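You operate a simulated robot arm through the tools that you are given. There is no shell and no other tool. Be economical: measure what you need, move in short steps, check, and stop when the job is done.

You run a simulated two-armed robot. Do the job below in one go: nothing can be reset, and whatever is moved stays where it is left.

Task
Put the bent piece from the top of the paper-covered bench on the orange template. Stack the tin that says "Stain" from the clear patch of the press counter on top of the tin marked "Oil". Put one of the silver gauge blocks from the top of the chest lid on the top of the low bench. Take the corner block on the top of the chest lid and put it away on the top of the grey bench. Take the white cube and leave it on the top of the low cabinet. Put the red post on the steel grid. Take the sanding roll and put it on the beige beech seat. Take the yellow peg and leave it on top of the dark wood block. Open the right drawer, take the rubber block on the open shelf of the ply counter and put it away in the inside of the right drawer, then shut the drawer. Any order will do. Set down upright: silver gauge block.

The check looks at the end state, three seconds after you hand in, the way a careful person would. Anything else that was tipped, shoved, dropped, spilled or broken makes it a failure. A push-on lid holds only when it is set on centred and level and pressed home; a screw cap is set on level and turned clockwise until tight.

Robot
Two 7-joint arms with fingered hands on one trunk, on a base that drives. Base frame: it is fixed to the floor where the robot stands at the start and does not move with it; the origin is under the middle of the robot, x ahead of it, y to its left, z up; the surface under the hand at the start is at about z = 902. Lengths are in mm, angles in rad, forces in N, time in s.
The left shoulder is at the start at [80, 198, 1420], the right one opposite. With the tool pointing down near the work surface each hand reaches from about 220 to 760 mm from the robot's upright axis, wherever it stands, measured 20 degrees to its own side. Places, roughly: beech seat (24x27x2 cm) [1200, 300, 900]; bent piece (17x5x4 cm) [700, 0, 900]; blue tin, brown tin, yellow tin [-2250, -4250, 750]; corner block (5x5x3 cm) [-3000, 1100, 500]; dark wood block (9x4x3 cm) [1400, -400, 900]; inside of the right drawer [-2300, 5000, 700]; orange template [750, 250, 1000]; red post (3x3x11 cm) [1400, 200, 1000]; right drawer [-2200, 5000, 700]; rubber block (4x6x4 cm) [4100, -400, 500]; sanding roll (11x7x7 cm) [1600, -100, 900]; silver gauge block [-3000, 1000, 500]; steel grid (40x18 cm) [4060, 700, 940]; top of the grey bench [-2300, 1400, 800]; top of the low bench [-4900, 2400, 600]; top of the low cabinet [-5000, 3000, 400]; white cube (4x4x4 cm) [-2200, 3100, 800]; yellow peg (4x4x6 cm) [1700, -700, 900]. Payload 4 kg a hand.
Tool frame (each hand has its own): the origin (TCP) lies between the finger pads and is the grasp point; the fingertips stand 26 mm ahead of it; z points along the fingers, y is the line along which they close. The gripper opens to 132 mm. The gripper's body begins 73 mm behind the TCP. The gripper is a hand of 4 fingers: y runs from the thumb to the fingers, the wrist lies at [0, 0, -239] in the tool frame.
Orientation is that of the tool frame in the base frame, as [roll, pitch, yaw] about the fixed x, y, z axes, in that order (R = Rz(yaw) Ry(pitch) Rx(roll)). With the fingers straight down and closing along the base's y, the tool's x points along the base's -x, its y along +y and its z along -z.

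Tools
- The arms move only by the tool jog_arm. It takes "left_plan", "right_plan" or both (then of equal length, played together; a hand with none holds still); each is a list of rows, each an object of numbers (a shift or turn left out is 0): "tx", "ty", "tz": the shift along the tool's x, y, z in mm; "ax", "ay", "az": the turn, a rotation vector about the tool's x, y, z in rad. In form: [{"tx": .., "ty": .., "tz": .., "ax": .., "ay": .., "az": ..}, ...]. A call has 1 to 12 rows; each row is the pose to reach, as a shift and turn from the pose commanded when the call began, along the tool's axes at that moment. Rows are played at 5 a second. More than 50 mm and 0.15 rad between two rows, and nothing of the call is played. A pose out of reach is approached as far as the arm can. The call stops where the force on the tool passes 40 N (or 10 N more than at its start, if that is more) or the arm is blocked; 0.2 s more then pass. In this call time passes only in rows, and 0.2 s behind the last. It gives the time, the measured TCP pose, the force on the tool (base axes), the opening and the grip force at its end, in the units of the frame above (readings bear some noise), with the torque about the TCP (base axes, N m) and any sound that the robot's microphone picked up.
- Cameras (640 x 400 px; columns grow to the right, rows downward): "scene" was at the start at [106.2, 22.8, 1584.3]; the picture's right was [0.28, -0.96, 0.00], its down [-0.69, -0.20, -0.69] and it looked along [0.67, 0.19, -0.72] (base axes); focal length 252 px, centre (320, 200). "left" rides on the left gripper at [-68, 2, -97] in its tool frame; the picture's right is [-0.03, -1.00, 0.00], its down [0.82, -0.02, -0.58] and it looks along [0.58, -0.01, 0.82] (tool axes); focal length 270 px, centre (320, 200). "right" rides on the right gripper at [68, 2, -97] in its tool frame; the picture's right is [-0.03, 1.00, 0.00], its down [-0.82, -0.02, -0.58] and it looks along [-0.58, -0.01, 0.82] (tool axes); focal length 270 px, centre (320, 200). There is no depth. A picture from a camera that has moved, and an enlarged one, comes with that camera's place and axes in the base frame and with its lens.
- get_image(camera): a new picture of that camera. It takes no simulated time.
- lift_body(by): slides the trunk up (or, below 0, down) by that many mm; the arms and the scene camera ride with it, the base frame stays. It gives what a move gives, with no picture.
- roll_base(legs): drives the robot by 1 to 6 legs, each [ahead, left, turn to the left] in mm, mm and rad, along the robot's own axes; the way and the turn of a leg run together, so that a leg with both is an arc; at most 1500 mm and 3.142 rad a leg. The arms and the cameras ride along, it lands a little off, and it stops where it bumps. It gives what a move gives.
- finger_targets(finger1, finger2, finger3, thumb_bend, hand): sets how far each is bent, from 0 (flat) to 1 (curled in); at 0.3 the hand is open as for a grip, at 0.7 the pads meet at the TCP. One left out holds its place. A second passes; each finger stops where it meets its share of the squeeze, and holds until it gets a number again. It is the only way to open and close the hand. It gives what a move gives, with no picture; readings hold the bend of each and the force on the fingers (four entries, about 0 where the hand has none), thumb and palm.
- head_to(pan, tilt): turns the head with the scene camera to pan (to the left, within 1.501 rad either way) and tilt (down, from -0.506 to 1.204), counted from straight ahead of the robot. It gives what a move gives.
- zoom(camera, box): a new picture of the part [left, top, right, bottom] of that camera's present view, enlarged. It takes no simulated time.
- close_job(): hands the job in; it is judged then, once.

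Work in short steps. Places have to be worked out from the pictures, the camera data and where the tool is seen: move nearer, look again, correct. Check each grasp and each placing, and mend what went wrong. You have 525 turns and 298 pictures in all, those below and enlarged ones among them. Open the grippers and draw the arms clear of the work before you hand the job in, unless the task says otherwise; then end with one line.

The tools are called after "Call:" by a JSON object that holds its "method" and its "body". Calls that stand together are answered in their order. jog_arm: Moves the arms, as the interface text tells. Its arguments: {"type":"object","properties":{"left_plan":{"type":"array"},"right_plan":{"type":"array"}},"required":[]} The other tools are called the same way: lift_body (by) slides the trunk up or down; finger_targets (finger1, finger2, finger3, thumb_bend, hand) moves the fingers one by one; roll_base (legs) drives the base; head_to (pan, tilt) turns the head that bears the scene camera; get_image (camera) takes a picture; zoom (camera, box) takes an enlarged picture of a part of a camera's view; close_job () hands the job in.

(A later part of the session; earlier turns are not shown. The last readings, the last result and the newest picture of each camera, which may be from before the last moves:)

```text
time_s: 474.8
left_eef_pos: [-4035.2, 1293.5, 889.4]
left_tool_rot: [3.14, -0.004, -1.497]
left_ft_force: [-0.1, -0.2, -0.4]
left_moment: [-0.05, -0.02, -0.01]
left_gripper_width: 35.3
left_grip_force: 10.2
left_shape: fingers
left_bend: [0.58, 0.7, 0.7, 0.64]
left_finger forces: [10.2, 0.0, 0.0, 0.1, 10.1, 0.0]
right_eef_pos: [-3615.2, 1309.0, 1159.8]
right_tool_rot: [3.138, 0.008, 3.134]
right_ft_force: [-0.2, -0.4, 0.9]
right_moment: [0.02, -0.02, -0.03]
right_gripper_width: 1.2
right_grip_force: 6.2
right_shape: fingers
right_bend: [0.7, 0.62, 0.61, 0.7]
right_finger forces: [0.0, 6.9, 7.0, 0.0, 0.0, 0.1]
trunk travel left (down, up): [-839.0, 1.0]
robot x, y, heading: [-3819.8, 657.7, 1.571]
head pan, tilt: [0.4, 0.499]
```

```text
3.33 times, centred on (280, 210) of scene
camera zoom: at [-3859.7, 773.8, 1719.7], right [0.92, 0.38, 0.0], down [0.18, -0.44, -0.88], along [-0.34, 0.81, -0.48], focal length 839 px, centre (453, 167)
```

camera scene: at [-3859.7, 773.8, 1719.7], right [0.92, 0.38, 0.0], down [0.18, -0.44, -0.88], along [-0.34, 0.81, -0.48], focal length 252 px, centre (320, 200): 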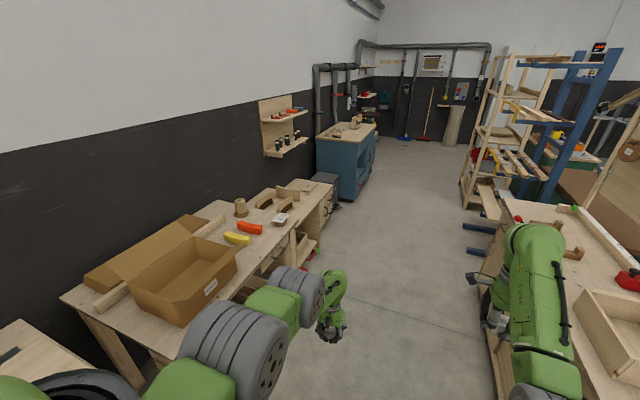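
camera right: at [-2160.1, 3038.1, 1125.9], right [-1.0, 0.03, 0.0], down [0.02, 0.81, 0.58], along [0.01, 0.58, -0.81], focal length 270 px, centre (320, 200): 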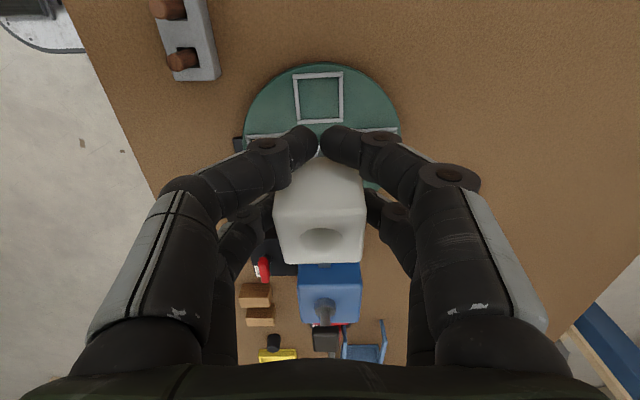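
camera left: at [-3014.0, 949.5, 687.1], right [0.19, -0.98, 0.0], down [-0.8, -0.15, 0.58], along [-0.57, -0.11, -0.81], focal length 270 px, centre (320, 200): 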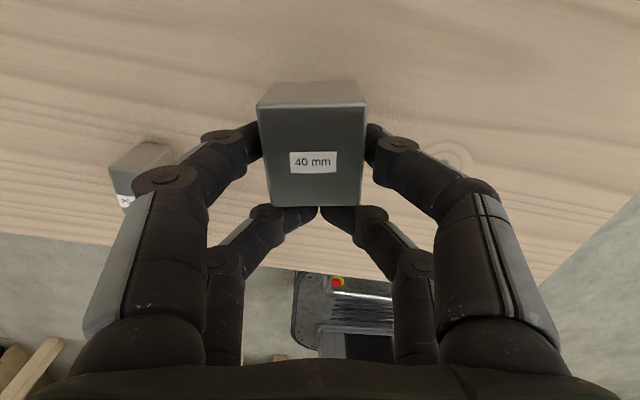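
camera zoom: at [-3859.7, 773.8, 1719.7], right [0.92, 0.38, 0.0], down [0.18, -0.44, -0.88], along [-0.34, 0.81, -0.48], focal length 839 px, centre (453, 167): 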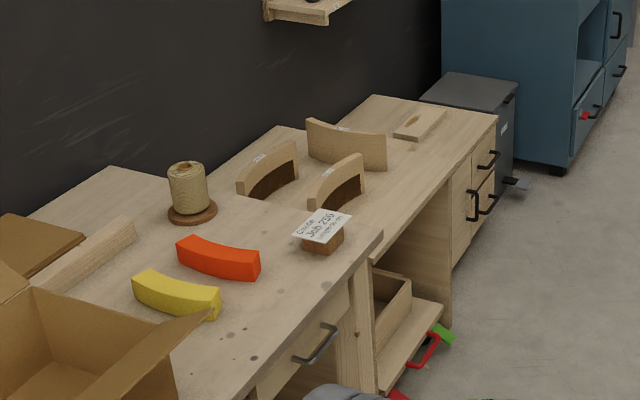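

The lower wooden bench with curved parts (low bench) and a grey low unit beyond are on the −x wall. I drive up the aisle, then turn to face them.

Call:
{"method": "roll_base", "body": {"legs": [[1400, 0, 0], [560, 0, 0], [0, 0, 1.571]]}}

Call:
{"method": "head_to", "body": {"pan": -0.25, "tilt": 0.7}}

Call:
{"method": "get_image", "body": {"camera": "scene"}}

```text
time_s: 488.5
left_eef_pos: [-4426.6, 2415.1, 890.1]
left_tool_rot: [3.14, -0.007, 0.073]
left_ft_force: [0.2, 0.2, -1.7]
left_moment: [0.0, -0.05, 0.01]
left_gripper_width: 35.3
left_grip_force: 10.1
left_shape: fingers
left_bend: [0.58, 0.7, 0.7, 0.64]
left_finger forces: [10.1, 0.1, 0.1, 0.0, 10.1, 0.1]
right_eef_pos: [-4442.2, 2835.2, 1158.9]
right_tool_rot: [3.14, 0.005, -1.577]
right_ft_force: [0.3, -0.1, -0.7]
right_moment: [-0.02, -0.01, 0.02]
right_gripper_width: 1.2
right_grip_force: 7.5
right_shape: fingers
right_bend: [0.7, 0.62, 0.61, 0.7]
right_finger forces: [0.1, 6.8, 6.9, 0.0, 0.1, 0.1]
trunk travel left (down, up): [-839.0, 1.0]
robot x, y, heading: [-3791.1, 2623.6, 3.135]
head pan, tilt: [0.4, 0.499]
```

```text
time_s: 489.5
left_eef_pos: [-4428.0, 2414.6, 891.3]
left_tool_rot: [3.14, -0.004, 0.074]
left_ft_force: [0.3, 0.6, -1.4]
left_moment: [-0.01, -0.01, -0.01]
left_gripper_width: 35.5
left_grip_force: 9.6
left_shape: fingers
left_bend: [0.58, 0.7, 0.7, 0.64]
left_finger forces: [10.1, 0.1, 0.0, 0.0, 10.0, 0.0]
right_eef_pos: [-4442.8, 2834.5, 1160.4]
right_tool_rot: [3.138, 0.006, -1.578]
right_ft_force: [0.9, -1.0, -0.2]
right_moment: [0.02, 0.0, 0.0]
right_gripper_width: 1.4
right_grip_force: 7.0
right_shape: fingers
right_bend: [0.7, 0.62, 0.61, 0.7]
right_finger forces: [0.0, 6.8, 6.9, 0.0, 0.0, 0.0]
trunk travel left (down, up): [-839.0, 1.0]
robot x, y, heading: [-3789.9, 2625.9, 3.135]
head pan, tilt: [-0.25, 0.7]
```

```text
124 pictures are left
camera scene: at [-3906.3, 2647.4, 1702.1], right [0.25, 0.97, 0.0], down [0.62, -0.16, -0.76], along [-0.74, 0.19, -0.64], focal length 252 px, centre (320, 200)
```

scene: 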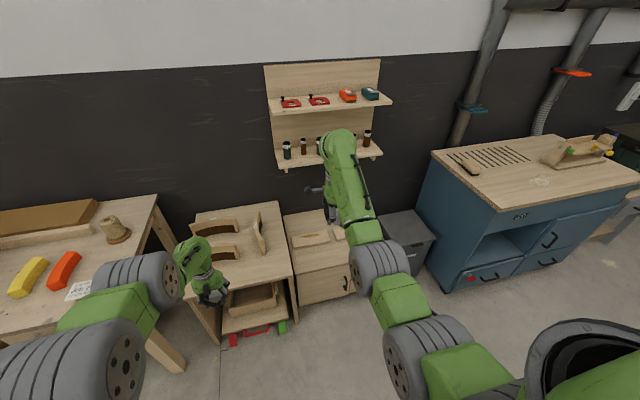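

The low bench (y≈2400) and the wooden low cabinet with a board on it (y≈2950) are right ahead. I zoom on both tops.

Call:
{"method": "zoom", "body": {"camera": "scene", "box": [170, 190, 370, 315]}}

Call:
{"method": "get_image", "body": {"camera": "left"}}

Call:
{"method": "get_image", "body": {"camera": "right"}}

```text
3.20 times, centred on (270, 252) of scene
camera zoom: at [-3906.3, 2647.4, 1702.1], right [0.25, 0.97, 0.0], down [0.62, -0.16, -0.76], along [-0.74, 0.19, -0.64], focal length 805 px, centre (480, 32)
```

zoom: 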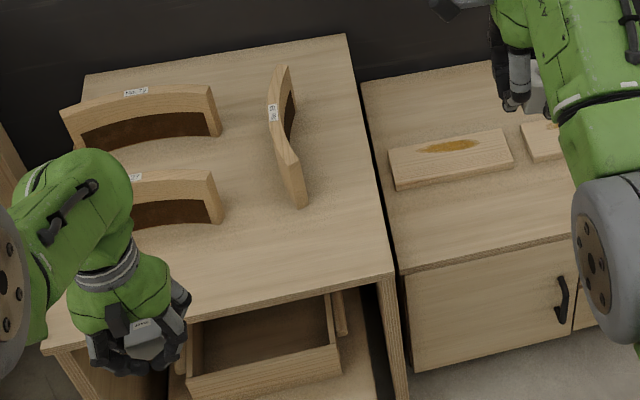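

```text
122 pictures are left
camera left: at [-4494.9, 2406.7, 987.3], right [-0.1, 1.0, 0.0], down [0.81, 0.08, 0.58], along [0.58, 0.06, -0.81], focal length 270 px, centre (320, 200)
```

left: 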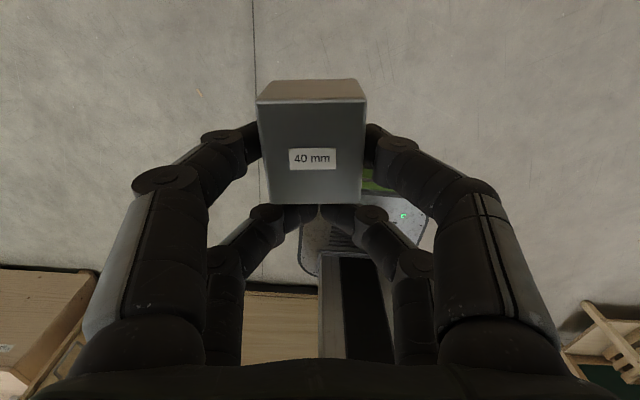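

```text
121 pictures are left
camera right: at [-4444.4, 2765.4, 1255.6], right [-1.0, 0.03, 0.0], down [0.03, 0.81, 0.58], along [0.02, 0.58, -0.81], focal length 270 px, centre (320, 200)
```

right: 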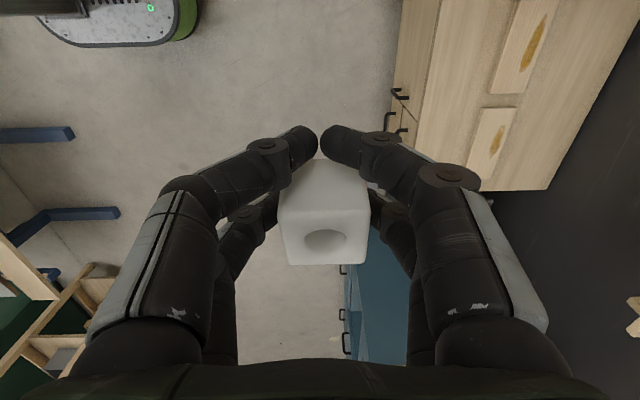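

I drive forward 277 and right 117, bringing the gauge block over the bench's free front area (−4725,2530), then lower the trunk.

Call:
{"method": "roll_base", "body": {"legs": [[277, -117, 0]]}}

Call:
{"method": "lift_body", "body": {"by": -190}}

Call:
{"method": "get_image", "body": {"camera": "left"}}

Call:
{"method": "get_image", "body": {"camera": "scene"}}

```text
time_s: 491.6
left_eef_pos: [-4704.5, 2528.0, 892.6]
left_tool_rot: [-3.141, -0.004, 0.077]
left_ft_force: [0.4, -0.6, -1.8]
left_moment: [0.03, -0.03, 0.01]
left_gripper_width: 35.0
left_grip_force: 9.9
left_shape: fingers
left_bend: [0.58, 0.7, 0.7, 0.64]
left_finger forces: [10.1, 0.0, 0.0, 0.0, 10.0, 0.1]
right_eef_pos: [-4719.6, 2947.4, 1160.6]
right_tool_rot: [3.136, 0.009, -1.575]
right_ft_force: [0.4, -0.4, 0.0]
right_moment: [0.0, 0.05, -0.03]
right_gripper_width: 1.1
right_grip_force: 6.6
right_shape: fingers
right_bend: [0.7, 0.62, 0.61, 0.7]
right_finger forces: [0.1, 6.9, 6.9, 0.0, 0.1, 0.0]
trunk travel left (down, up): [-839.0, 1.0]
robot x, y, heading: [-4070.4, 2741.3, 3.143]
head pan, tilt: [-0.25, 0.7]
```

```text
time_s: 493.7
left_eef_pos: [-4705.9, 2528.3, 701.6]
left_tool_rot: [3.141, -0.006, 0.076]
left_ft_force: [0.0, -0.8, -1.5]
left_moment: [0.04, -0.04, -0.03]
left_gripper_width: 35.5
left_grip_force: 9.8
left_shape: fingers
left_bend: [0.58, 0.7, 0.7, 0.64]
left_finger forces: [10.1, 0.0, 0.1, 0.0, 10.0, 0.0]
right_eef_pos: [-4722.8, 2948.7, 969.9]
right_tool_rot: [3.14, 0.006, -1.573]
right_ft_force: [0.1, -0.4, -0.1]
right_moment: [-0.04, -0.01, -0.03]
right_gripper_width: 1.6
right_grip_force: 6.7
right_shape: fingers
right_bend: [0.7, 0.62, 0.61, 0.7]
right_finger forces: [0.0, 7.0, 6.9, 0.0, 0.1, 0.0]
trunk travel left (down, up): [-649.0, 191.0]
robot x, y, heading: [-4072.7, 2741.0, 3.142]
head pan, tilt: [-0.25, 0.7]
```

```text
120 pictures are left
camera left: at [-4773.0, 2520.6, 797.2], right [-0.1, 0.99, 0.0], down [0.81, 0.08, 0.58], along [0.58, 0.06, -0.81], focal length 270 px, centre (320, 200)
```

left: 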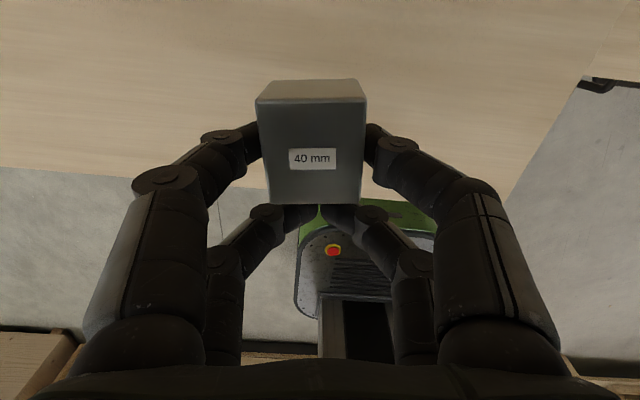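

```text
119 pictures are left
camera scene: at [-4185.4, 2763.8, 1512.1], right [0.25, 0.97, 0.0], down [0.62, -0.16, -0.76], along [-0.74, 0.19, -0.64], focal length 252 px, centre (320, 200)
```

scene: 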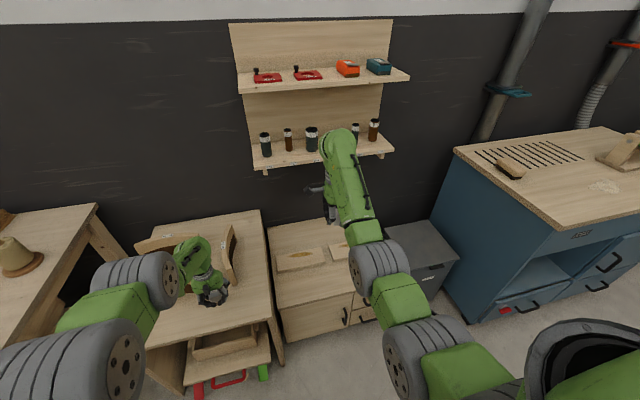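

Over the bench with ~60 mm margin to its front edge. Lower 55 more, then fine steps.

Call:
{"method": "lift_body", "body": {"by": -55}}

Call:
{"method": "jog_arm", "body": {"left_plan": [{"tz": 3}, {"tz": 6}, {"tz": 9}, {"tz": 12}]}}

Call:
{"method": "get_image", "body": {"camera": "left"}}

```text
time_s: 494.6
left_eef_pos: [-4704.6, 2528.3, 645.3]
left_tool_rot: [3.14, -0.005, 0.077]
left_ft_force: [0.8, -0.2, -1.0]
left_moment: [0.03, -0.03, 0.05]
left_gripper_width: 35.6
left_grip_force: 10.8
left_shape: fingers
left_bend: [0.58, 0.7, 0.7, 0.64]
left_finger forces: [10.2, 0.0, 0.1, 0.0, 9.9, 0.0]
right_eef_pos: [-4722.0, 2950.7, 914.3]
right_tool_rot: [3.14, 0.006, -1.575]
right_ft_force: [-0.4, 1.0, -0.8]
right_moment: [0.02, 0.0, 0.02]
right_gripper_width: 1.4
right_grip_force: 6.7
right_shape: fingers
right_bend: [0.7, 0.62, 0.61, 0.7]
right_finger forces: [0.0, 6.9, 6.9, 0.0, 0.1, 0.0]
trunk travel left (down, up): [-594.0, 246.0]
robot x, y, heading: [-4071.9, 2742.7, 3.137]
head pan, tilt: [-0.25, 0.7]
```

```text
time_s: 495.6
left_eef_pos: [-4704.8, 2527.2, 633.4]
left_tool_rot: [3.14, -0.003, 0.076]
left_ft_force: [0.4, -1.0, -0.2]
left_moment: [-0.07, 0.0, 0.04]
left_gripper_width: 35.4
left_grip_force: 10.4
left_shape: fingers
left_bend: [0.58, 0.7, 0.7, 0.64]
left_finger forces: [10.4, 0.0, 0.0, 0.1, 9.9, 0.1]
right_eef_pos: [-4722.4, 2949.2, 913.8]
right_tool_rot: [3.14, 0.006, -1.574]
right_ft_force: [0.0, 0.8, -1.3]
right_moment: [0.01, 0.03, 0.0]
right_gripper_width: 1.4
right_grip_force: 6.8
right_shape: fingers
right_bend: [0.7, 0.62, 0.61, 0.7]
right_finger forces: [0.0, 6.9, 6.9, 0.0, 0.0, 0.0]
trunk travel left (down, up): [-594.0, 246.0]
robot x, y, heading: [-4071.7, 2741.4, 3.141]
head pan, tilt: [-0.25, 0.7]
```

```text
118 pictures are left
camera left: at [-4772.4, 2519.5, 730.7], right [-0.1, 0.99, 0.0], down [0.81, 0.08, 0.58], along [0.58, 0.06, -0.81], focal length 270 px, centre (320, 200)
```

left: 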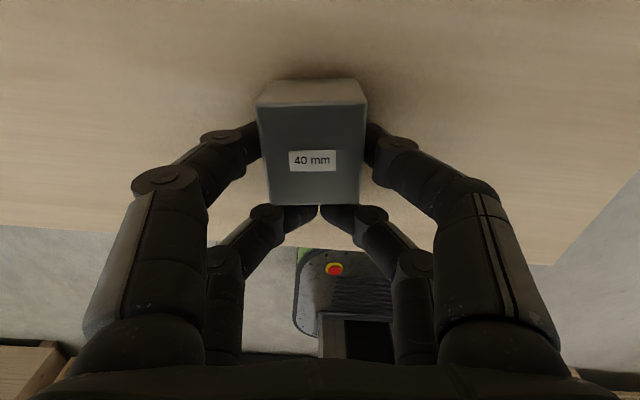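

Touching. One mm more and open.

Call:
{"method": "jog_arm", "body": {"left_plan": [{"tz": 1.5}]}}

Call:
{"method": "finger_targets", "body": {"hand": "left", "finger1": 0.5, "finger2": 0.5, "finger3": 0.5, "thumb_bend": 0.5}}

Call:
{"method": "get_image", "body": {"camera": "left"}}

```text
time_s: 496.0
left_eef_pos: [-4704.7, 2527.6, 633.8]
left_tool_rot: [3.139, 0.001, 0.078]
left_ft_force: [0.0, -1.4, 4.9]
left_moment: [-0.16, 0.09, 0.03]
left_gripper_width: 35.3
left_grip_force: 10.7
left_shape: fingers
left_bend: [0.58, 0.7, 0.7, 0.65]
left_finger forces: [11.0, 0.0, 0.0, 0.0, 9.9, 0.0]
right_eef_pos: [-4722.1, 2949.5, 915.6]
right_tool_rot: [3.136, 0.007, -1.575]
right_ft_force: [1.1, 0.0, 0.7]
right_moment: [-0.03, -0.02, -0.02]
right_gripper_width: 1.5
right_grip_force: 6.3
right_shape: fingers
right_bend: [0.7, 0.62, 0.61, 0.7]
right_finger forces: [0.0, 6.8, 6.9, 0.0, 0.0, 0.0]
trunk travel left (down, up): [-594.0, 246.0]
robot x, y, heading: [-4071.8, 2743.3, 3.135]
head pan, tilt: [-0.25, 0.7]
```

```text
time_s: 497.0
left_eef_pos: [-4705.5, 2528.1, 631.3]
left_tool_rot: [3.139, -0.003, 0.079]
left_ft_force: [-1.3, 0.5, 6.7]
left_moment: [0.03, 0.07, -0.01]
left_gripper_width: 63.4
left_grip_force: 3.7
left_shape: fingers
left_bend: [0.52, 0.5, 0.52, 0.5]
left_finger forces: [3.4, 0.4, 3.2, 0.0, 0.5, 0.0]
right_eef_pos: [-4721.8, 2949.3, 915.2]
right_tool_rot: [3.139, 0.006, -1.574]
right_ft_force: [-0.8, 0.8, 0.6]
right_moment: [0.0, -0.02, -0.05]
right_gripper_width: 1.4
right_grip_force: 7.1
right_shape: fingers
right_bend: [0.7, 0.62, 0.61, 0.7]
right_finger forces: [0.0, 6.9, 6.9, 0.0, 0.1, 0.1]
trunk travel left (down, up): [-594.0, 246.0]
robot x, y, heading: [-4071.2, 2738.5, 3.134]
head pan, tilt: [-0.25, 0.7]
```

```text
117 pictures are left
camera left: at [-4772.4, 2520.5, 729.6], right [-0.1, 0.99, 0.0], down [0.81, 0.08, 0.58], along [0.58, 0.06, -0.81], focal length 270 px, centre (320, 200)
```

left: 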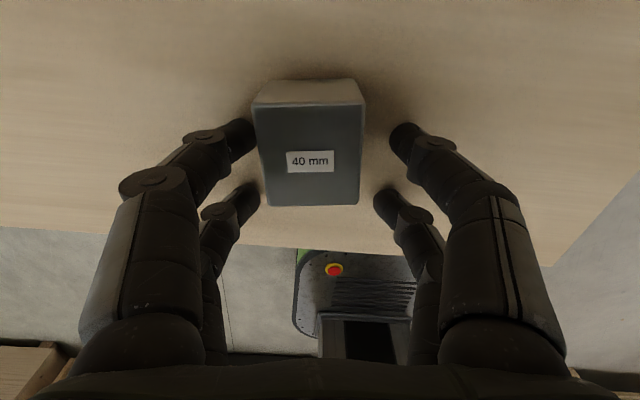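

Block stands upright. Open more and go up.

Call:
{"method": "finger_targets", "body": {"hand": "left", "finger1": 0.42, "finger2": 0.42, "finger3": 0.42, "thumb_bend": 0.42}}

Call:
{"method": "lift_body", "body": {"by": 120}}

Call:
{"method": "get_image", "body": {"camera": "left"}}

Call:
{"method": "get_image", "body": {"camera": "right"}}

```text
time_s: 498.0
left_eef_pos: [-4705.5, 2528.1, 631.1]
left_tool_rot: [3.139, -0.006, 0.077]
left_ft_force: [-0.7, -0.1, -0.4]
left_moment: [0.05, -0.01, -0.02]
left_gripper_width: 92.7
left_grip_force: 0.0
left_shape: fingers
left_bend: [0.42, 0.42, 0.42, 0.42]
left_finger forces: [0.0, 0.0, 0.0, 0.0, 0.0, 0.0]
right_eef_pos: [-4722.7, 2948.7, 914.7]
right_tool_rot: [3.14, 0.007, -1.573]
right_ft_force: [-0.4, 0.8, 0.4]
right_moment: [0.0, 0.01, -0.01]
right_gripper_width: 1.5
right_grip_force: 7.1
right_shape: fingers
right_bend: [0.7, 0.62, 0.61, 0.7]
right_finger forces: [0.0, 6.9, 6.9, 0.1, 0.0, 0.0]
trunk travel left (down, up): [-594.0, 246.0]
robot x, y, heading: [-4069.7, 2740.9, 3.135]
head pan, tilt: [-0.25, 0.7]
```

```text
time_s: 499.5
left_eef_pos: [-4705.5, 2528.8, 750.2]
left_tool_rot: [3.139, -0.005, 0.076]
left_ft_force: [0.3, -0.5, -0.6]
left_moment: [-0.01, 0.0, 0.04]
left_gripper_width: 92.5
left_grip_force: 0.0
left_shape: fingers
left_bend: [0.42, 0.42, 0.42, 0.42]
left_finger forces: [0.1, 0.1, 0.0, 0.0, 0.0, 0.0]
right_eef_pos: [-4721.1, 2949.1, 1034.3]
right_tool_rot: [3.14, 0.007, -1.575]
right_ft_force: [0.1, 0.1, 0.2]
right_moment: [0.02, -0.01, -0.01]
right_gripper_width: 1.4
right_grip_force: 7.1
right_shape: fingers
right_bend: [0.7, 0.62, 0.61, 0.7]
right_finger forces: [0.1, 6.8, 6.8, 0.0, 0.1, 0.0]
trunk travel left (down, up): [-714.0, 126.0]
robot x, y, heading: [-4070.3, 2741.7, 3.137]
head pan, tilt: [-0.25, 0.7]
```

```text
116 pictures are left
camera left: at [-4772.5, 2520.3, 848.2], right [-0.1, 0.99, 0.0], down [0.81, 0.08, 0.58], along [0.58, 0.06, -0.81], focal length 270 px, centre (320, 200)
```

left: 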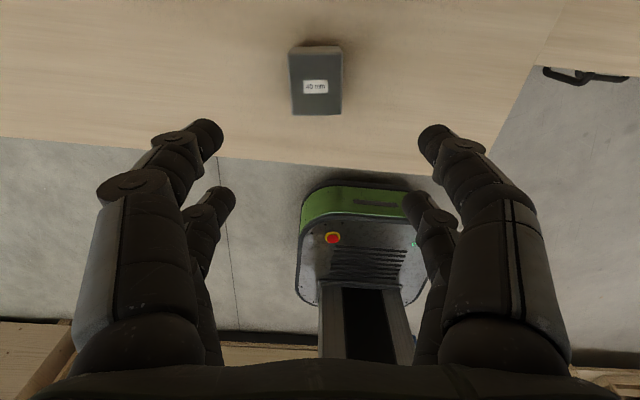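

```text
115 pictures are left
camera right: at [-4723.9, 2879.6, 1130.6], right [-1.0, 0.03, 0.0], down [0.02, 0.81, 0.58], along [0.02, 0.58, -0.81], focal length 270 px, centre (320, 200)
```

right: 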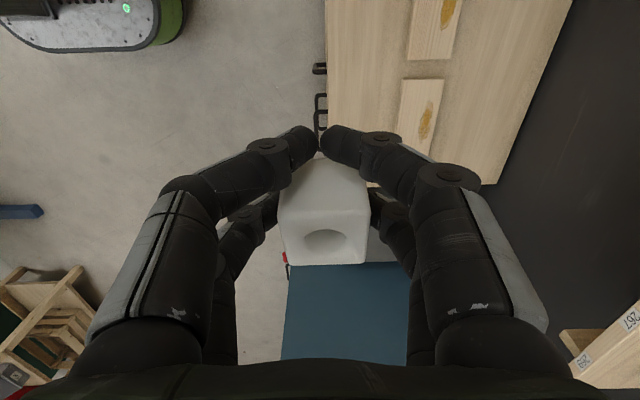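

The gauge block stands well. For the cube I must go low, so first I pull the left hand back in front of the bench.

Call:
{"method": "jog_arm", "body": {"left_plan": [{"tx": 46}, {"tx": 92}, {"tx": 138}, {"tx": 184}, {"tx": 225}]}}

Call:
{"method": "jog_arm", "body": {"right_plan": [{"ty": 28, "tz": 30}, {"ty": 56, "tz": 60}, {"ty": 84, "tz": 90}]}}

Call:
{"method": "get_image", "body": {"camera": "right"}}

Call:
{"method": "get_image", "body": {"camera": "scene"}}

```text
time_s: 500.7
left_eef_pos: [-4632.9, 2537.7, 659.3]
left_tool_rot: [3.14, -0.005, 0.076]
left_ft_force: [1.3, 0.1, -0.1]
left_moment: [0.02, 0.01, 0.03]
left_gripper_width: 92.6
left_grip_force: 0.1
left_shape: fingers
left_bend: [0.42, 0.42, 0.42, 0.42]
left_finger forces: [0.1, 0.1, 0.0, 0.0, 0.1, 0.1]
left hand out of reach, approached as far as the arm can: row 1, 2, 3, 4, 5
right_eef_pos: [-4722.6, 2948.2, 1033.8]
right_tool_rot: [3.14, 0.007, -1.574]
right_ft_force: [0.6, 0.1, 0.1]
right_moment: [-0.01, 0.01, -0.01]
right_gripper_width: 1.3
right_grip_force: 6.7
right_shape: fingers
right_bend: [0.7, 0.62, 0.61, 0.7]
right_finger forces: [0.0, 6.9, 6.9, 0.0, 0.1, 0.0]
trunk travel left (down, up): [-714.0, 126.0]
robot x, y, heading: [-4069.3, 2744.9, 3.138]
head pan, tilt: [-0.25, 0.7]
```

```text
time_s: 501.5
left_eef_pos: [-4633.3, 2538.3, 659.9]
left_tool_rot: [3.14, -0.006, 0.078]
left_ft_force: [0.5, 0.6, 0.2]
left_moment: [0.02, -0.03, 0.0]
left_gripper_width: 92.9
left_grip_force: 0.0
left_shape: fingers
left_bend: [0.42, 0.42, 0.42, 0.42]
left_finger forces: [0.0, 0.0, 0.0, 0.0, 0.0, 0.0]
right_eef_pos: [-4787.6, 2946.3, 954.3]
right_tool_rot: [3.139, 0.006, -1.575]
right_ft_force: [-0.2, 0.2, 0.3]
right_moment: [-0.04, 0.0, -0.02]
right_gripper_width: 1.1
right_grip_force: 7.6
right_shape: fingers
right_bend: [0.7, 0.62, 0.61, 0.7]
right_finger forces: [0.0, 7.1, 7.0, 0.0, 0.1, 0.0]
right hand out of reach, approached as far as the arm can: row 3
trunk travel left (down, up): [-714.0, 126.0]
robot x, y, heading: [-4070.8, 2740.1, 3.139]
head pan, tilt: [-0.25, 0.7]
```

```text
114 pictures are left
camera right: at [-4788.7, 2876.4, 1050.7], right [-1.0, 0.03, 0.0], down [0.03, 0.81, 0.58], along [0.02, 0.58, -0.81], focal length 270 px, centre (320, 200)
```

right: 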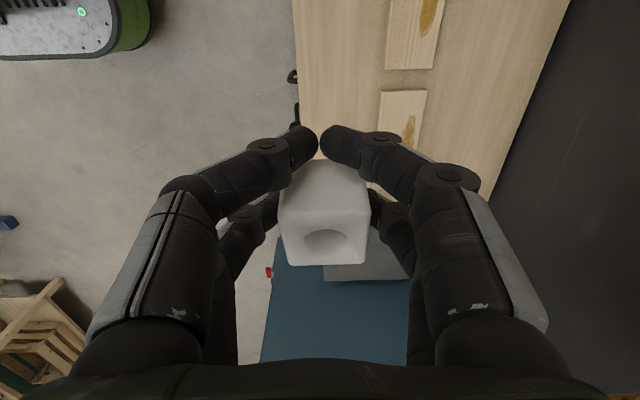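

```text
113 pictures are left
camera scene: at [-4184.4, 2763.4, 1577.1], right [0.25, 0.97, 0.0], down [0.62, -0.16, -0.77], along [-0.74, 0.19, -0.64], focal length 252 px, centre (320, 200)
```

scene: 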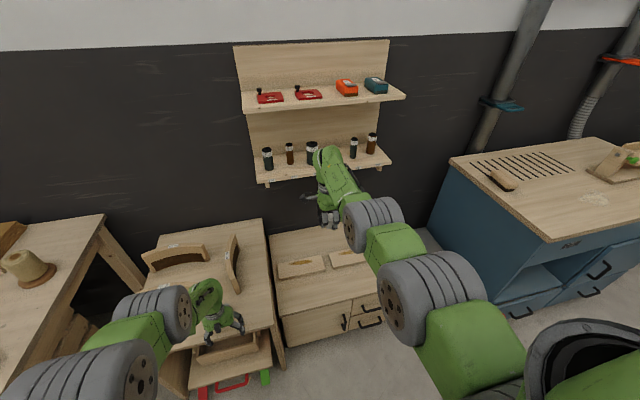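

The left hand sank while retracting; I check the gauge block.

Call:
{"method": "get_image", "body": {"camera": "left"}}

```text
112 pictures are left
camera left: at [-4700.3, 2530.1, 756.2], right [-0.1, 0.99, 0.0], down [0.81, 0.08, 0.58], along [0.58, 0.06, -0.81], focal length 270 px, centre (320, 200)
```

left: 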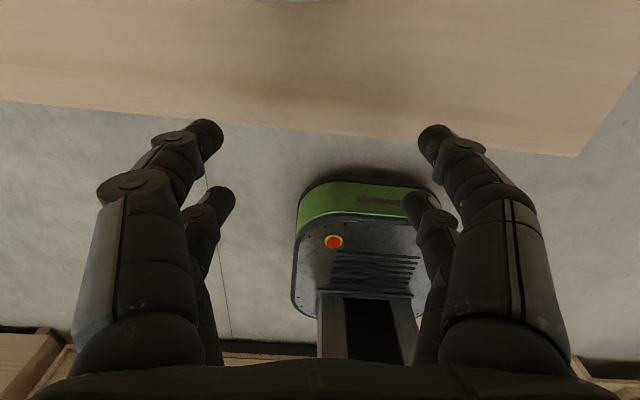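

I back the base 120 to see the bench again.

Call:
{"method": "roll_base", "body": {"legs": [[-140, 0, 0]]}}

Call:
{"method": "get_image", "body": {"camera": "left"}}

Call:
{"method": "zoom", "body": {"camera": "scene", "box": [130, 190, 330, 315]}}

```text
time_s: 502.9
left_eef_pos: [-4494.4, 2538.8, 659.0]
left_tool_rot: [3.139, -0.009, 0.073]
left_ft_force: [-0.7, -0.6, -0.4]
left_moment: [0.0, 0.01, 0.05]
left_gripper_width: 92.7
left_grip_force: 0.0
left_shape: fingers
left_bend: [0.42, 0.42, 0.42, 0.42]
left_finger forces: [0.0, 0.1, 0.0, 0.0, 0.0, 0.1]
right_eef_pos: [-4647.2, 2948.0, 951.7]
right_tool_rot: [-3.141, 0.006, -1.578]
right_ft_force: [0.7, -1.0, -0.3]
right_moment: [0.0, -0.03, -0.02]
right_gripper_width: 1.5
right_grip_force: 6.5
right_shape: fingers
right_bend: [0.7, 0.62, 0.61, 0.7]
right_finger forces: [0.1, 6.9, 7.0, 0.1, 0.1, 0.0]
trunk travel left (down, up): [-714.0, 126.0]
robot x, y, heading: [-3926.2, 2740.3, 3.131]
head pan, tilt: [-0.25, 0.7]
```

```text
111 pictures are left
camera left: at [-4561.3, 2531.4, 754.5], right [-0.1, 1.0, 0.0], down [0.81, 0.08, 0.58], along [0.58, 0.06, -0.81], focal length 270 px, centre (320, 200)
```

left: 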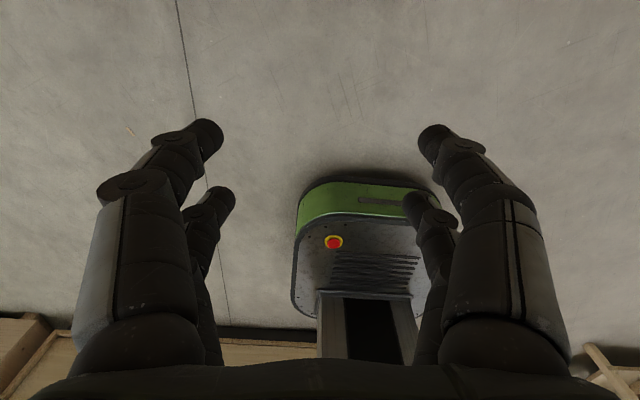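

```text
3.20 times, centred on (230, 252) of scene
camera zoom: at [-4047.0, 2763.4, 1576.7], right [0.25, 0.97, 0.0], down [0.63, -0.16, -0.76], along [-0.74, 0.19, -0.65], focal length 805 px, centre (608, 32)
```

zoom: 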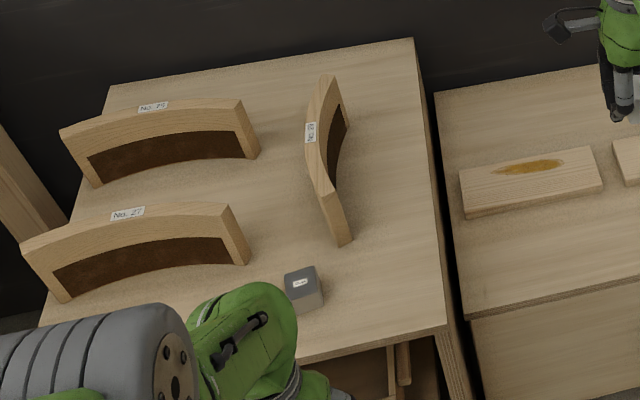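

The gauge block stands undisturbed. I now swing the left hand back and outward so that it can go down in front of the bench.

Call:
{"method": "jog_arm", "body": {"left_plan": [{"tx": 23, "ty": 27, "tz": 8}, {"tx": 46, "ty": 53, "tz": 16}, {"tx": 69, "ty": 80, "tz": 25}, {"tx": 92, "ty": 107, "tz": 33}, {"tx": 115, "ty": 134, "tz": 41}, {"tx": 139, "ty": 160, "tz": 50}]}}

Call:
{"method": "get_image", "body": {"camera": "scene"}}

```text
time_s: 504.3
left_eef_pos: [-4369.4, 2374.6, 576.3]
left_tool_rot: [3.14, -0.005, 0.073]
left_ft_force: [-0.6, -1.0, 0.3]
left_moment: [0.01, 0.03, 0.06]
left_gripper_width: 92.8
left_grip_force: 0.0
left_shape: fingers
left_bend: [0.42, 0.42, 0.42, 0.42]
left_finger forces: [0.0, 0.0, 0.0, 0.0, 0.1, 0.0]
left hand out of reach, approached as far as the arm can: row 1, 2, 3, 4, 5, 6
right_eef_pos: [-4645.1, 2947.1, 955.9]
right_tool_rot: [3.138, 0.007, -1.578]
right_ft_force: [0.4, 0.9, -0.1]
right_moment: [-0.01, 0.0, 0.05]
right_gripper_width: 1.1
right_grip_force: 6.5
right_shape: fingers
right_bend: [0.7, 0.62, 0.61, 0.7]
right_finger forces: [0.0, 7.0, 7.0, 0.0, 0.0, 0.0]
trunk travel left (down, up): [-714.0, 126.0]
robot x, y, heading: [-3926.0, 2742.3, 3.132]
head pan, tilt: [-0.25, 0.7]
```

```text
109 pictures are left
camera scene: at [-4042.1, 2762.3, 1577.2], right [0.25, 0.97, 0.0], down [0.62, -0.16, -0.77], along [-0.74, 0.19, -0.64], focal length 252 px, centre (320, 200)
```

scene: 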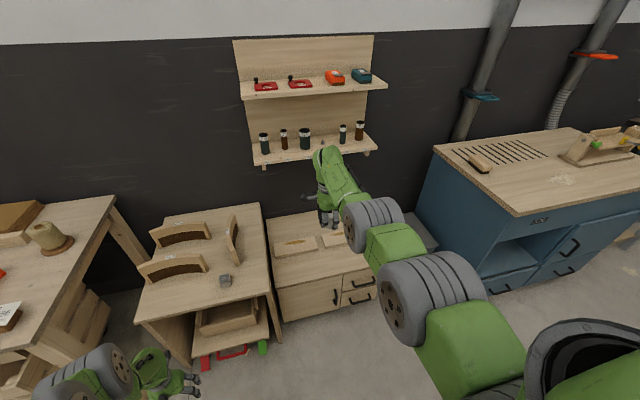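

I lower the trunk 280 and the right hand a bit more, in front of the cabinet.

Call:
{"method": "lift_body", "body": {"by": -280}}

Call:
{"method": "jog_arm", "body": {"right_plan": [{"tz": 40}, {"tz": 75}]}}

Call:
{"method": "get_image", "body": {"camera": "right"}}

Call:
{"method": "get_image", "body": {"camera": "scene"}}

```text
time_s: 507.1
left_eef_pos: [-4370.5, 2376.4, 295.7]
left_tool_rot: [3.14, -0.005, 0.074]
left_ft_force: [0.0, 1.1, -0.3]
left_moment: [0.06, -0.02, 0.02]
left_gripper_width: 92.8
left_grip_force: 0.0
left_shape: fingers
left_bend: [0.42, 0.42, 0.42, 0.42]
left_finger forces: [0.0, 0.0, 0.0, 0.0, 0.1, 0.1]
right_eef_pos: [-4644.3, 2947.0, 674.1]
right_tool_rot: [3.14, 0.008, -1.578]
right_ft_force: [0.9, 0.5, 0.5]
right_moment: [-0.02, -0.02, 0.0]
right_gripper_width: 1.4
right_grip_force: 6.5
right_shape: fingers
right_bend: [0.7, 0.62, 0.61, 0.7]
right_finger forces: [0.0, 7.0, 7.0, 0.0, 0.1, 0.0]
trunk travel left (down, up): [-434.0, 406.0]
robot x, y, heading: [-3929.5, 2740.5, 3.134]
head pan, tilt: [-0.25, 0.7]
```

```text
time_s: 507.7
left_eef_pos: [-4370.8, 2375.1, 296.3]
left_tool_rot: [3.14, -0.007, 0.074]
left_ft_force: [0.1, -0.7, -1.4]
left_moment: [0.01, -0.06, 0.03]
left_gripper_width: 92.8
left_grip_force: 0.0
left_shape: fingers
left_bend: [0.42, 0.42, 0.42, 0.42]
left_finger forces: [0.1, 0.1, 0.0, 0.0, 0.0, 0.0]
right_eef_pos: [-4631.3, 2945.0, 605.0]
right_tool_rot: [3.136, 0.007, -1.578]
right_ft_force: [-0.6, -0.2, 2.1]
right_moment: [-0.05, -0.05, -0.01]
right_gripper_width: 1.0
right_grip_force: 7.6
right_shape: fingers
right_bend: [0.7, 0.62, 0.61, 0.7]
right_finger forces: [0.0, 7.1, 7.0, 0.0, 0.1, 0.0]
right hand out of reach, approached as far as the arm can: row 1, 2
trunk travel left (down, up): [-434.0, 406.0]
robot x, y, heading: [-3930.1, 2737.6, 3.136]
head pan, tilt: [-0.25, 0.7]
```

```text
108 pictures are left
camera right: at [-4631.1, 2875.0, 701.6], right [-1.0, 0.03, 0.01], down [0.03, 0.81, 0.58], along [0.01, 0.58, -0.81], focal length 270 px, centre (320, 200)
```

right: 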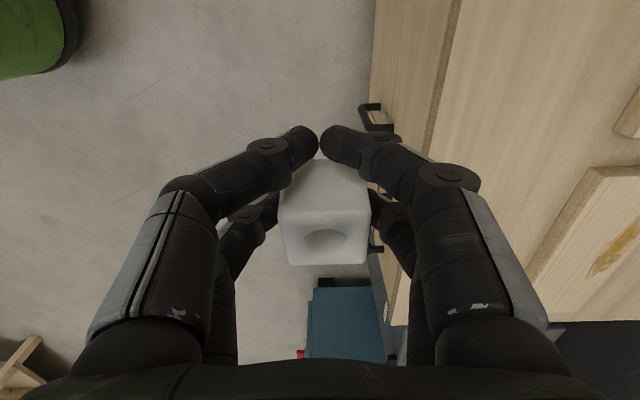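

```text
107 pictures are left
camera scene: at [-4043.7, 2763.6, 1297.0], right [0.25, 0.97, 0.0], down [0.62, -0.16, -0.76], along [-0.74, 0.19, -0.64], focal length 252 px, centre (320, 200)
```

scene: 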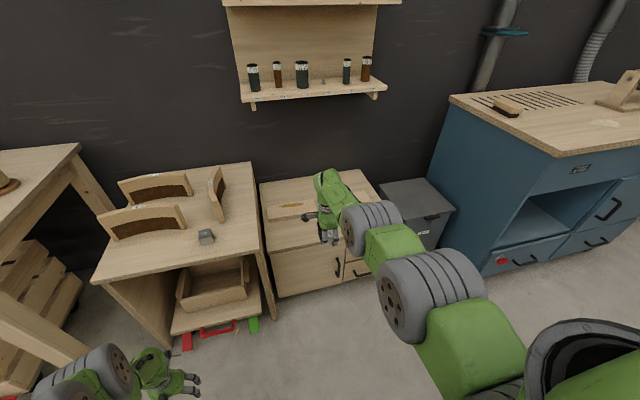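

Cabinet top z≈470, front edge x≈−4733, boards start at x≈−4885. I drive forward 155 to bring the cube over the free strip.

Call:
{"method": "roll_base", "body": {"legs": [[155, 0, 0]]}}

Call:
{"method": "lift_body", "body": {"by": -65}}

Call:
{"method": "get_image", "body": {"camera": "right"}}

Call:
{"method": "get_image", "body": {"camera": "left"}}

```text
time_s: 509.1
left_eef_pos: [-4523.9, 2377.2, 295.4]
left_tool_rot: [3.141, -0.005, 0.073]
left_ft_force: [0.5, 0.1, -0.2]
left_moment: [0.04, -0.03, 0.0]
left_gripper_width: 92.7
left_grip_force: 0.0
left_shape: fingers
left_bend: [0.42, 0.42, 0.42, 0.42]
left_finger forces: [0.0, 0.0, 0.0, 0.0, 0.1, 0.1]
right_eef_pos: [-4782.2, 2947.6, 604.6]
right_tool_rot: [3.139, 0.006, -1.581]
right_ft_force: [-0.5, -0.6, -1.5]
right_moment: [0.01, -0.01, 0.02]
right_gripper_width: 1.0
right_grip_force: 7.6
right_shape: fingers
right_bend: [0.7, 0.62, 0.61, 0.7]
right_finger forces: [0.0, 7.2, 7.1, 0.0, 0.0, 0.0]
trunk travel left (down, up): [-434.0, 406.0]
robot x, y, heading: [-4078.9, 2740.2, 3.136]
head pan, tilt: [-0.25, 0.7]
```

```text
time_s: 510.1
left_eef_pos: [-4523.0, 2377.9, 231.5]
left_tool_rot: [3.14, -0.004, 0.073]
left_ft_force: [-0.2, -0.3, 0.2]
left_moment: [-0.03, 0.02, -0.01]
left_gripper_width: 92.8
left_grip_force: 0.1
left_shape: fingers
left_bend: [0.42, 0.42, 0.42, 0.42]
left_finger forces: [0.0, 0.0, 0.0, 0.1, 0.0, 0.0]
right_eef_pos: [-4781.0, 2947.1, 539.1]
right_tool_rot: [3.14, 0.006, -1.58]
right_ft_force: [-0.4, 0.1, 0.3]
right_moment: [0.01, 0.03, -0.02]
right_gripper_width: 0.9
right_grip_force: 7.1
right_shape: fingers
right_bend: [0.7, 0.62, 0.61, 0.7]
right_finger forces: [0.1, 7.0, 7.0, 0.1, 0.0, 0.0]
trunk travel left (down, up): [-369.0, 471.0]
robot x, y, heading: [-4080.4, 2741.4, 3.135]
head pan, tilt: [-0.25, 0.7]
```

```text
106 pictures are left
camera right: at [-4783.3, 2877.3, 635.9], right [-1.0, 0.03, 0.0], down [0.03, 0.81, 0.58], along [0.02, 0.58, -0.81], focal length 270 px, centre (320, 200)
```

right: 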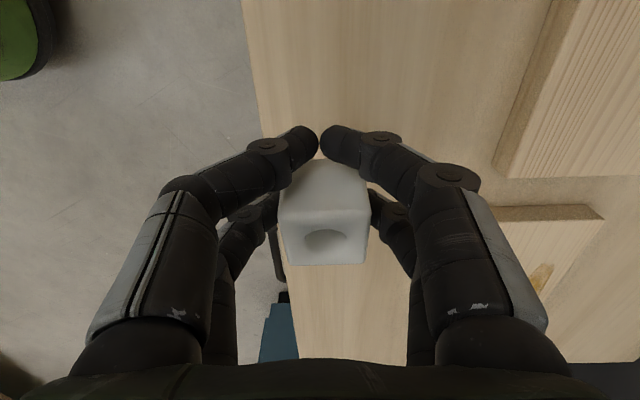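

```text
105 pictures are left
camera left: at [-4591.3, 2370.4, 327.5], right [-0.1, 1.0, 0.0], down [0.81, 0.08, 0.58], along [0.58, 0.06, -0.81], focal length 270 px, centre (320, 200)
```

left: 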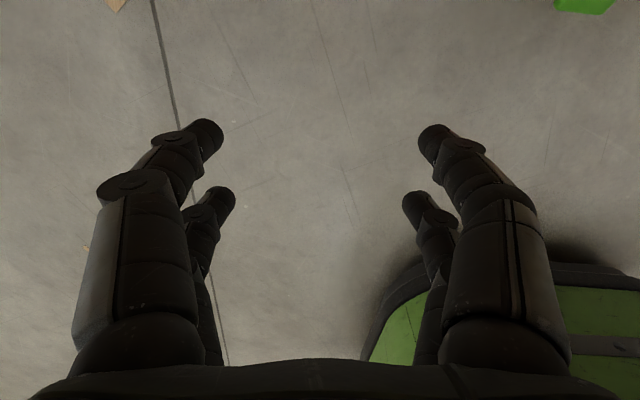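

The cube is ~16 mm inside the front edge; I reach 25 mm deeper with the arm.

Call:
{"method": "jog_arm", "body": {"right_plan": [{"ty": 13}, {"ty": 28}]}}

Call:
{"method": "jog_arm", "body": {"right_plan": [{"tz": 4}, {"tz": 8}, {"tz": 12}, {"tz": 16}, {"tz": 20}]}}

Call:
{"method": "get_image", "body": {"camera": "right"}}

```text
time_s: 510.7
left_eef_pos: [-4524.2, 2378.1, 231.4]
left_tool_rot: [3.139, -0.007, 0.073]
left_ft_force: [-0.4, 0.6, -0.5]
left_moment: [-0.03, 0.0, -0.03]
left_gripper_width: 92.9
left_grip_force: 0.1
left_shape: fingers
left_bend: [0.42, 0.42, 0.42, 0.42]
left_finger forces: [0.0, 0.1, 0.0, 0.0, 0.0, 0.0]
right_eef_pos: [-4784.7, 2944.6, 545.5]
right_tool_rot: [3.138, 0.007, -1.579]
right_ft_force: [-0.7, 0.1, 0.0]
right_moment: [0.0, -0.01, 0.01]
right_gripper_width: 1.1
right_grip_force: 7.1
right_shape: fingers
right_bend: [0.7, 0.62, 0.61, 0.7]
right_finger forces: [0.0, 7.0, 7.1, 0.0, 0.0, 0.1]
right hand out of reach, approached as far as the arm can: row 1, 2
trunk travel left (down, up): [-369.0, 471.0]
robot x, y, heading: [-4081.0, 2743.2, 3.133]
head pan, tilt: [-0.25, 0.7]
```

```text
time_s: 511.9
left_eef_pos: [-4522.6, 2376.4, 229.6]
left_tool_rot: [3.14, -0.005, 0.073]
left_ft_force: [0.1, -0.4, 0.4]
left_moment: [0.04, -0.03, 0.0]
left_gripper_width: 92.8
left_grip_force: 0.0
left_shape: fingers
left_bend: [0.42, 0.42, 0.42, 0.42]
left_finger forces: [0.0, 0.1, 0.1, 0.0, 0.0, 0.1]
right_eef_pos: [-4778.3, 2942.4, 533.8]
right_tool_rot: [3.139, 0.006, -1.58]
right_ft_force: [1.3, 0.3, -1.0]
right_moment: [0.0, -0.01, 0.02]
right_gripper_width: 1.1
right_grip_force: 7.5
right_shape: fingers
right_bend: [0.7, 0.62, 0.61, 0.7]
right_finger forces: [0.0, 7.0, 7.1, 0.1, 0.0, 0.0]
right hand out of reach, approached as far as the arm can: row 3, 4, 5
trunk travel left (down, up): [-369.0, 471.0]
robot x, y, heading: [-4081.3, 2744.5, 3.132]
head pan, tilt: [-0.25, 0.7]
```

```text
104 pictures are left
camera right: at [-4781.2, 2873.7, 630.4], right [-1.0, 0.03, 0.0], down [0.03, 0.81, 0.58], along [0.02, 0.58, -0.81], focal length 270 px, centre (320, 200)
```

right: 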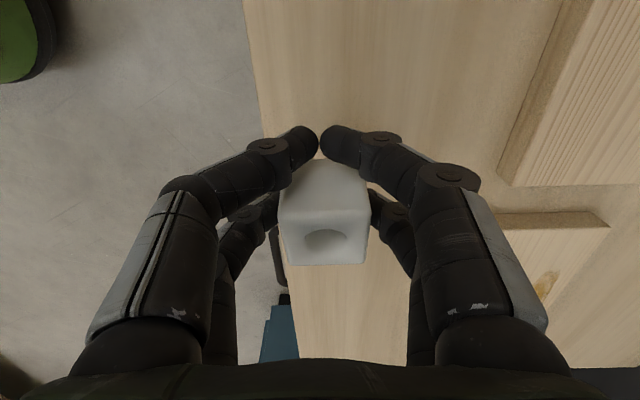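

The arm is at its reach limit at this shoulder height. I raise both hands relative to the trunk and lower the trunk for better forward reach.

Call:
{"method": "jog_arm", "body": {"left_plan": [{"tz": -40}, {"tz": -80}, {"tz": -120}], "right_plan": [{"tz": -40}, {"tz": -80}, {"tz": -120}]}}

Call:
{"method": "lift_body", "body": {"by": -110}}

Call:
{"method": "jog_arm", "body": {"right_plan": [{"ty": 15}, {"ty": 30}]}}

Call:
{"method": "get_image", "body": {"camera": "right"}}

```text
time_s: 512.7
left_eef_pos: [-4573.7, 2353.9, 282.3]
left_tool_rot: [3.141, -0.008, 0.073]
left_ft_force: [-0.9, 0.2, 0.5]
left_moment: [-0.02, 0.03, 0.03]
left_gripper_width: 92.9
left_grip_force: 0.3
left_shape: fingers
left_bend: [0.42, 0.42, 0.42, 0.42]
left_finger forces: [0.0, 0.1, 0.0, 0.1, 0.0, 0.1]
left hand out of reach, approached as far as the arm can: row 1, 2, 3
right_eef_pos: [-4778.8, 2944.3, 656.2]
right_tool_rot: [3.138, 0.006, -1.579]
right_ft_force: [0.6, 0.8, -0.5]
right_moment: [0.01, 0.0, 0.0]
right_gripper_width: 1.1
right_grip_force: 7.2
right_shape: fingers
right_bend: [0.7, 0.62, 0.61, 0.7]
right_finger forces: [0.0, 7.0, 7.1, 0.0, 0.1, 0.0]
trunk travel left (down, up): [-369.0, 471.0]
robot x, y, heading: [-4087.3, 2743.7, 3.137]
head pan, tilt: [-0.25, 0.7]
```

```text
time_s: 514.2
left_eef_pos: [-4574.1, 2354.2, 172.6]
left_tool_rot: [3.14, -0.007, 0.073]
left_ft_force: [-1.0, 0.7, 0.1]
left_moment: [0.02, -0.03, -0.01]
left_gripper_width: 92.9
left_grip_force: 0.1
left_shape: fingers
left_bend: [0.42, 0.42, 0.42, 0.42]
left_finger forces: [0.1, 0.0, 0.0, 0.0, 0.0, 0.0]
right_eef_pos: [-4778.9, 2944.0, 546.4]
right_tool_rot: [3.138, 0.006, -1.579]
right_ft_force: [-0.5, 0.2, -0.7]
right_moment: [-0.03, -0.03, -0.01]
right_gripper_width: 1.1
right_grip_force: 7.2
right_shape: fingers
right_bend: [0.7, 0.62, 0.61, 0.7]
right_finger forces: [0.0, 7.1, 7.2, 0.0, 0.1, 0.0]
trunk travel left (down, up): [-259.0, 581.0]
robot x, y, heading: [-4083.8, 2741.7, 3.135]
head pan, tilt: [-0.25, 0.7]
```

```text
time_s: 514.8
left_eef_pos: [-4574.1, 2354.1, 171.1]
left_tool_rot: [3.14, -0.006, 0.072]
left_ft_force: [0.4, 0.5, 0.3]
left_moment: [0.01, -0.02, -0.02]
left_gripper_width: 92.9
left_grip_force: 0.1
left_shape: fingers
left_bend: [0.42, 0.42, 0.42, 0.42]
left_finger forces: [0.0, 0.1, 0.0, 0.1, 0.0, 0.1]
right_eef_pos: [-4804.6, 2945.4, 546.0]
right_tool_rot: [3.141, 0.005, -1.579]
right_ft_force: [-1.0, 1.3, -0.2]
right_moment: [-0.01, -0.01, 0.03]
right_gripper_width: 1.1
right_grip_force: 7.0
right_shape: fingers
right_bend: [0.7, 0.62, 0.61, 0.7]
right_finger forces: [0.0, 6.9, 7.2, 0.0, 0.1, 0.0]
trunk travel left (down, up): [-259.0, 581.0]
robot x, y, heading: [-4079.4, 2742.0, 3.131]
head pan, tilt: [-0.25, 0.7]
```

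```text
103 pictures are left
camera right: at [-4806.8, 2875.8, 642.5], right [-1.0, 0.03, 0.0], down [0.03, 0.81, 0.58], along [0.02, 0.58, -0.81], focal length 270 px, centre (320, 200)
```

right: 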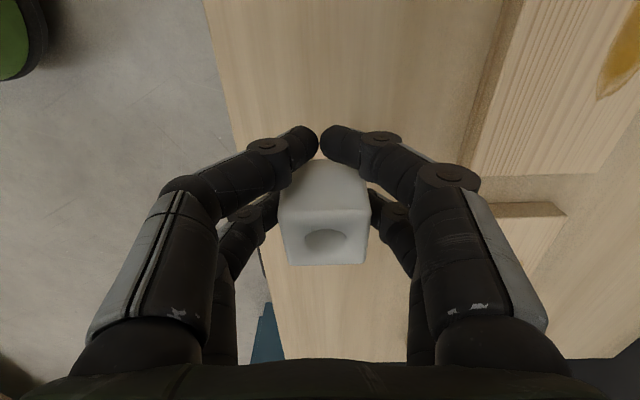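

Now at x≈−4805. I lower with the arm in small steps.

Call:
{"method": "jog_arm", "body": {"right_plan": [{"tz": 6}, {"tz": 12}, {"tz": 18}, {"tz": 24}, {"tz": 28}, {"tz": 32}]}}

Call:
{"method": "get_image", "body": {"camera": "right"}}

```text
time_s: 516.2
left_eef_pos: [-4574.6, 2354.2, 171.8]
left_tool_rot: [3.14, -0.005, 0.073]
left_ft_force: [0.1, -0.1, -0.3]
left_moment: [-0.01, 0.01, -0.01]
left_gripper_width: 92.8
left_grip_force: 0.1
left_shape: fingers
left_bend: [0.42, 0.42, 0.42, 0.42]
left_finger forces: [0.1, 0.0, 0.0, 0.1, 0.1, 0.0]
right_eef_pos: [-4803.3, 2941.9, 519.5]
right_tool_rot: [3.14, 0.007, -1.578]
right_ft_force: [-0.4, 0.0, -0.1]
right_moment: [-0.01, -0.01, 0.04]
right_gripper_width: 1.3
right_grip_force: 6.4
right_shape: fingers
right_bend: [0.7, 0.62, 0.61, 0.7]
right_finger forces: [0.0, 7.0, 7.0, 0.0, 0.1, 0.0]
right hand out of reach, approached as far as the arm can: row 1, 2, 3, 4, 5, 6
trunk travel left (down, up): [-259.0, 581.0]
robot x, y, heading: [-4079.4, 2745.3, 3.133]
head pan, tilt: [-0.25, 0.7]
```

```text
102 pictures are left
camera right: at [-4803.9, 2873.6, 614.6], right [-1.0, 0.03, 0.0], down [0.03, 0.81, 0.58], along [0.02, 0.58, -0.81], focal length 270 px, centre (320, 200)
```

right: 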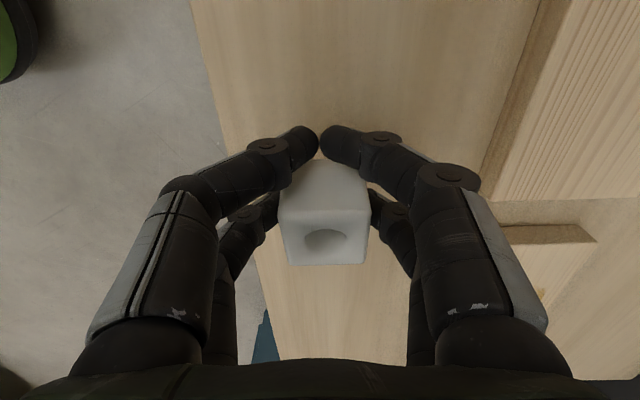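

No contact yet; I lower the trunk in small steps.

Call:
{"method": "lift_body", "body": {"by": -8}}

Call:
{"method": "lift_body", "body": {"by": -5}}

Call:
{"method": "get_image", "body": {"camera": "right"}}

```text
time_s: 516.7
left_eef_pos: [-4574.2, 2354.8, 162.8]
left_tool_rot: [3.14, -0.008, 0.072]
left_ft_force: [-0.4, -0.9, 0.4]
left_moment: [0.02, -0.02, -0.01]
left_gripper_width: 92.9
left_grip_force: 0.0
left_shape: fingers
left_bend: [0.42, 0.42, 0.42, 0.42]
left_finger forces: [0.0, 0.0, 0.0, 0.0, 0.0, 0.0]
right_eef_pos: [-4802.0, 2943.8, 510.7]
right_tool_rot: [3.137, 0.006, -1.579]
right_ft_force: [-1.1, -0.6, 0.8]
right_moment: [-0.01, -0.01, -0.01]
right_gripper_width: 0.9
right_grip_force: 6.9
right_shape: fingers
right_bend: [0.7, 0.62, 0.61, 0.7]
right_finger forces: [0.0, 7.0, 7.1, 0.1, 0.0, 0.0]
trunk travel left (down, up): [-251.0, 589.0]
robot x, y, heading: [-4079.1, 2741.5, 3.132]
head pan, tilt: [-0.25, 0.7]
```

```text
time_s: 517.3
left_eef_pos: [-4573.3, 2353.6, 158.2]
left_tool_rot: [3.14, -0.007, 0.074]
left_ft_force: [0.3, 0.3, 0.0]
left_moment: [-0.01, 0.01, 0.02]
left_gripper_width: 92.9
left_grip_force: 0.1
left_shape: fingers
left_bend: [0.42, 0.42, 0.42, 0.42]
left_finger forces: [0.0, 0.1, 0.0, 0.0, 0.0, 0.0]
right_eef_pos: [-4802.7, 2943.2, 504.8]
right_tool_rot: [3.138, 0.007, -1.579]
right_ft_force: [-0.3, -0.2, 0.0]
right_moment: [0.01, 0.01, 0.0]
right_gripper_width: 1.0
right_grip_force: 6.9
right_shape: fingers
right_bend: [0.7, 0.62, 0.61, 0.7]
right_finger forces: [0.1, 7.0, 7.0, 0.0, 0.1, 0.0]
trunk travel left (down, up): [-246.0, 594.0]
robot x, y, heading: [-4085.2, 2741.4, 3.129]
head pan, tilt: [-0.25, 0.7]
```

```text
101 pictures are left
camera right: at [-4803.7, 2873.5, 602.1], right [-1.0, 0.03, 0.0], down [0.03, 0.81, 0.58], along [0.02, 0.58, -0.81], focal length 270 px, centre (320, 200)
```

right: 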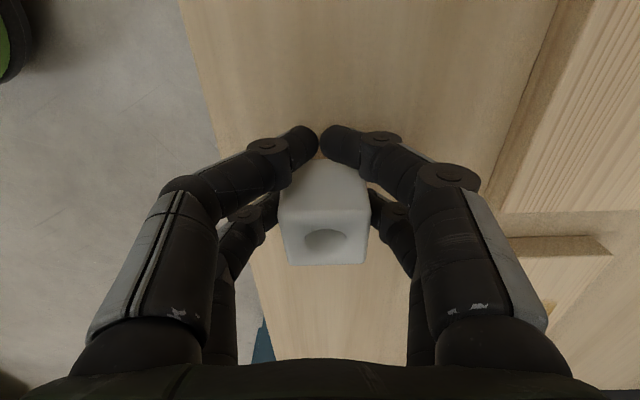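

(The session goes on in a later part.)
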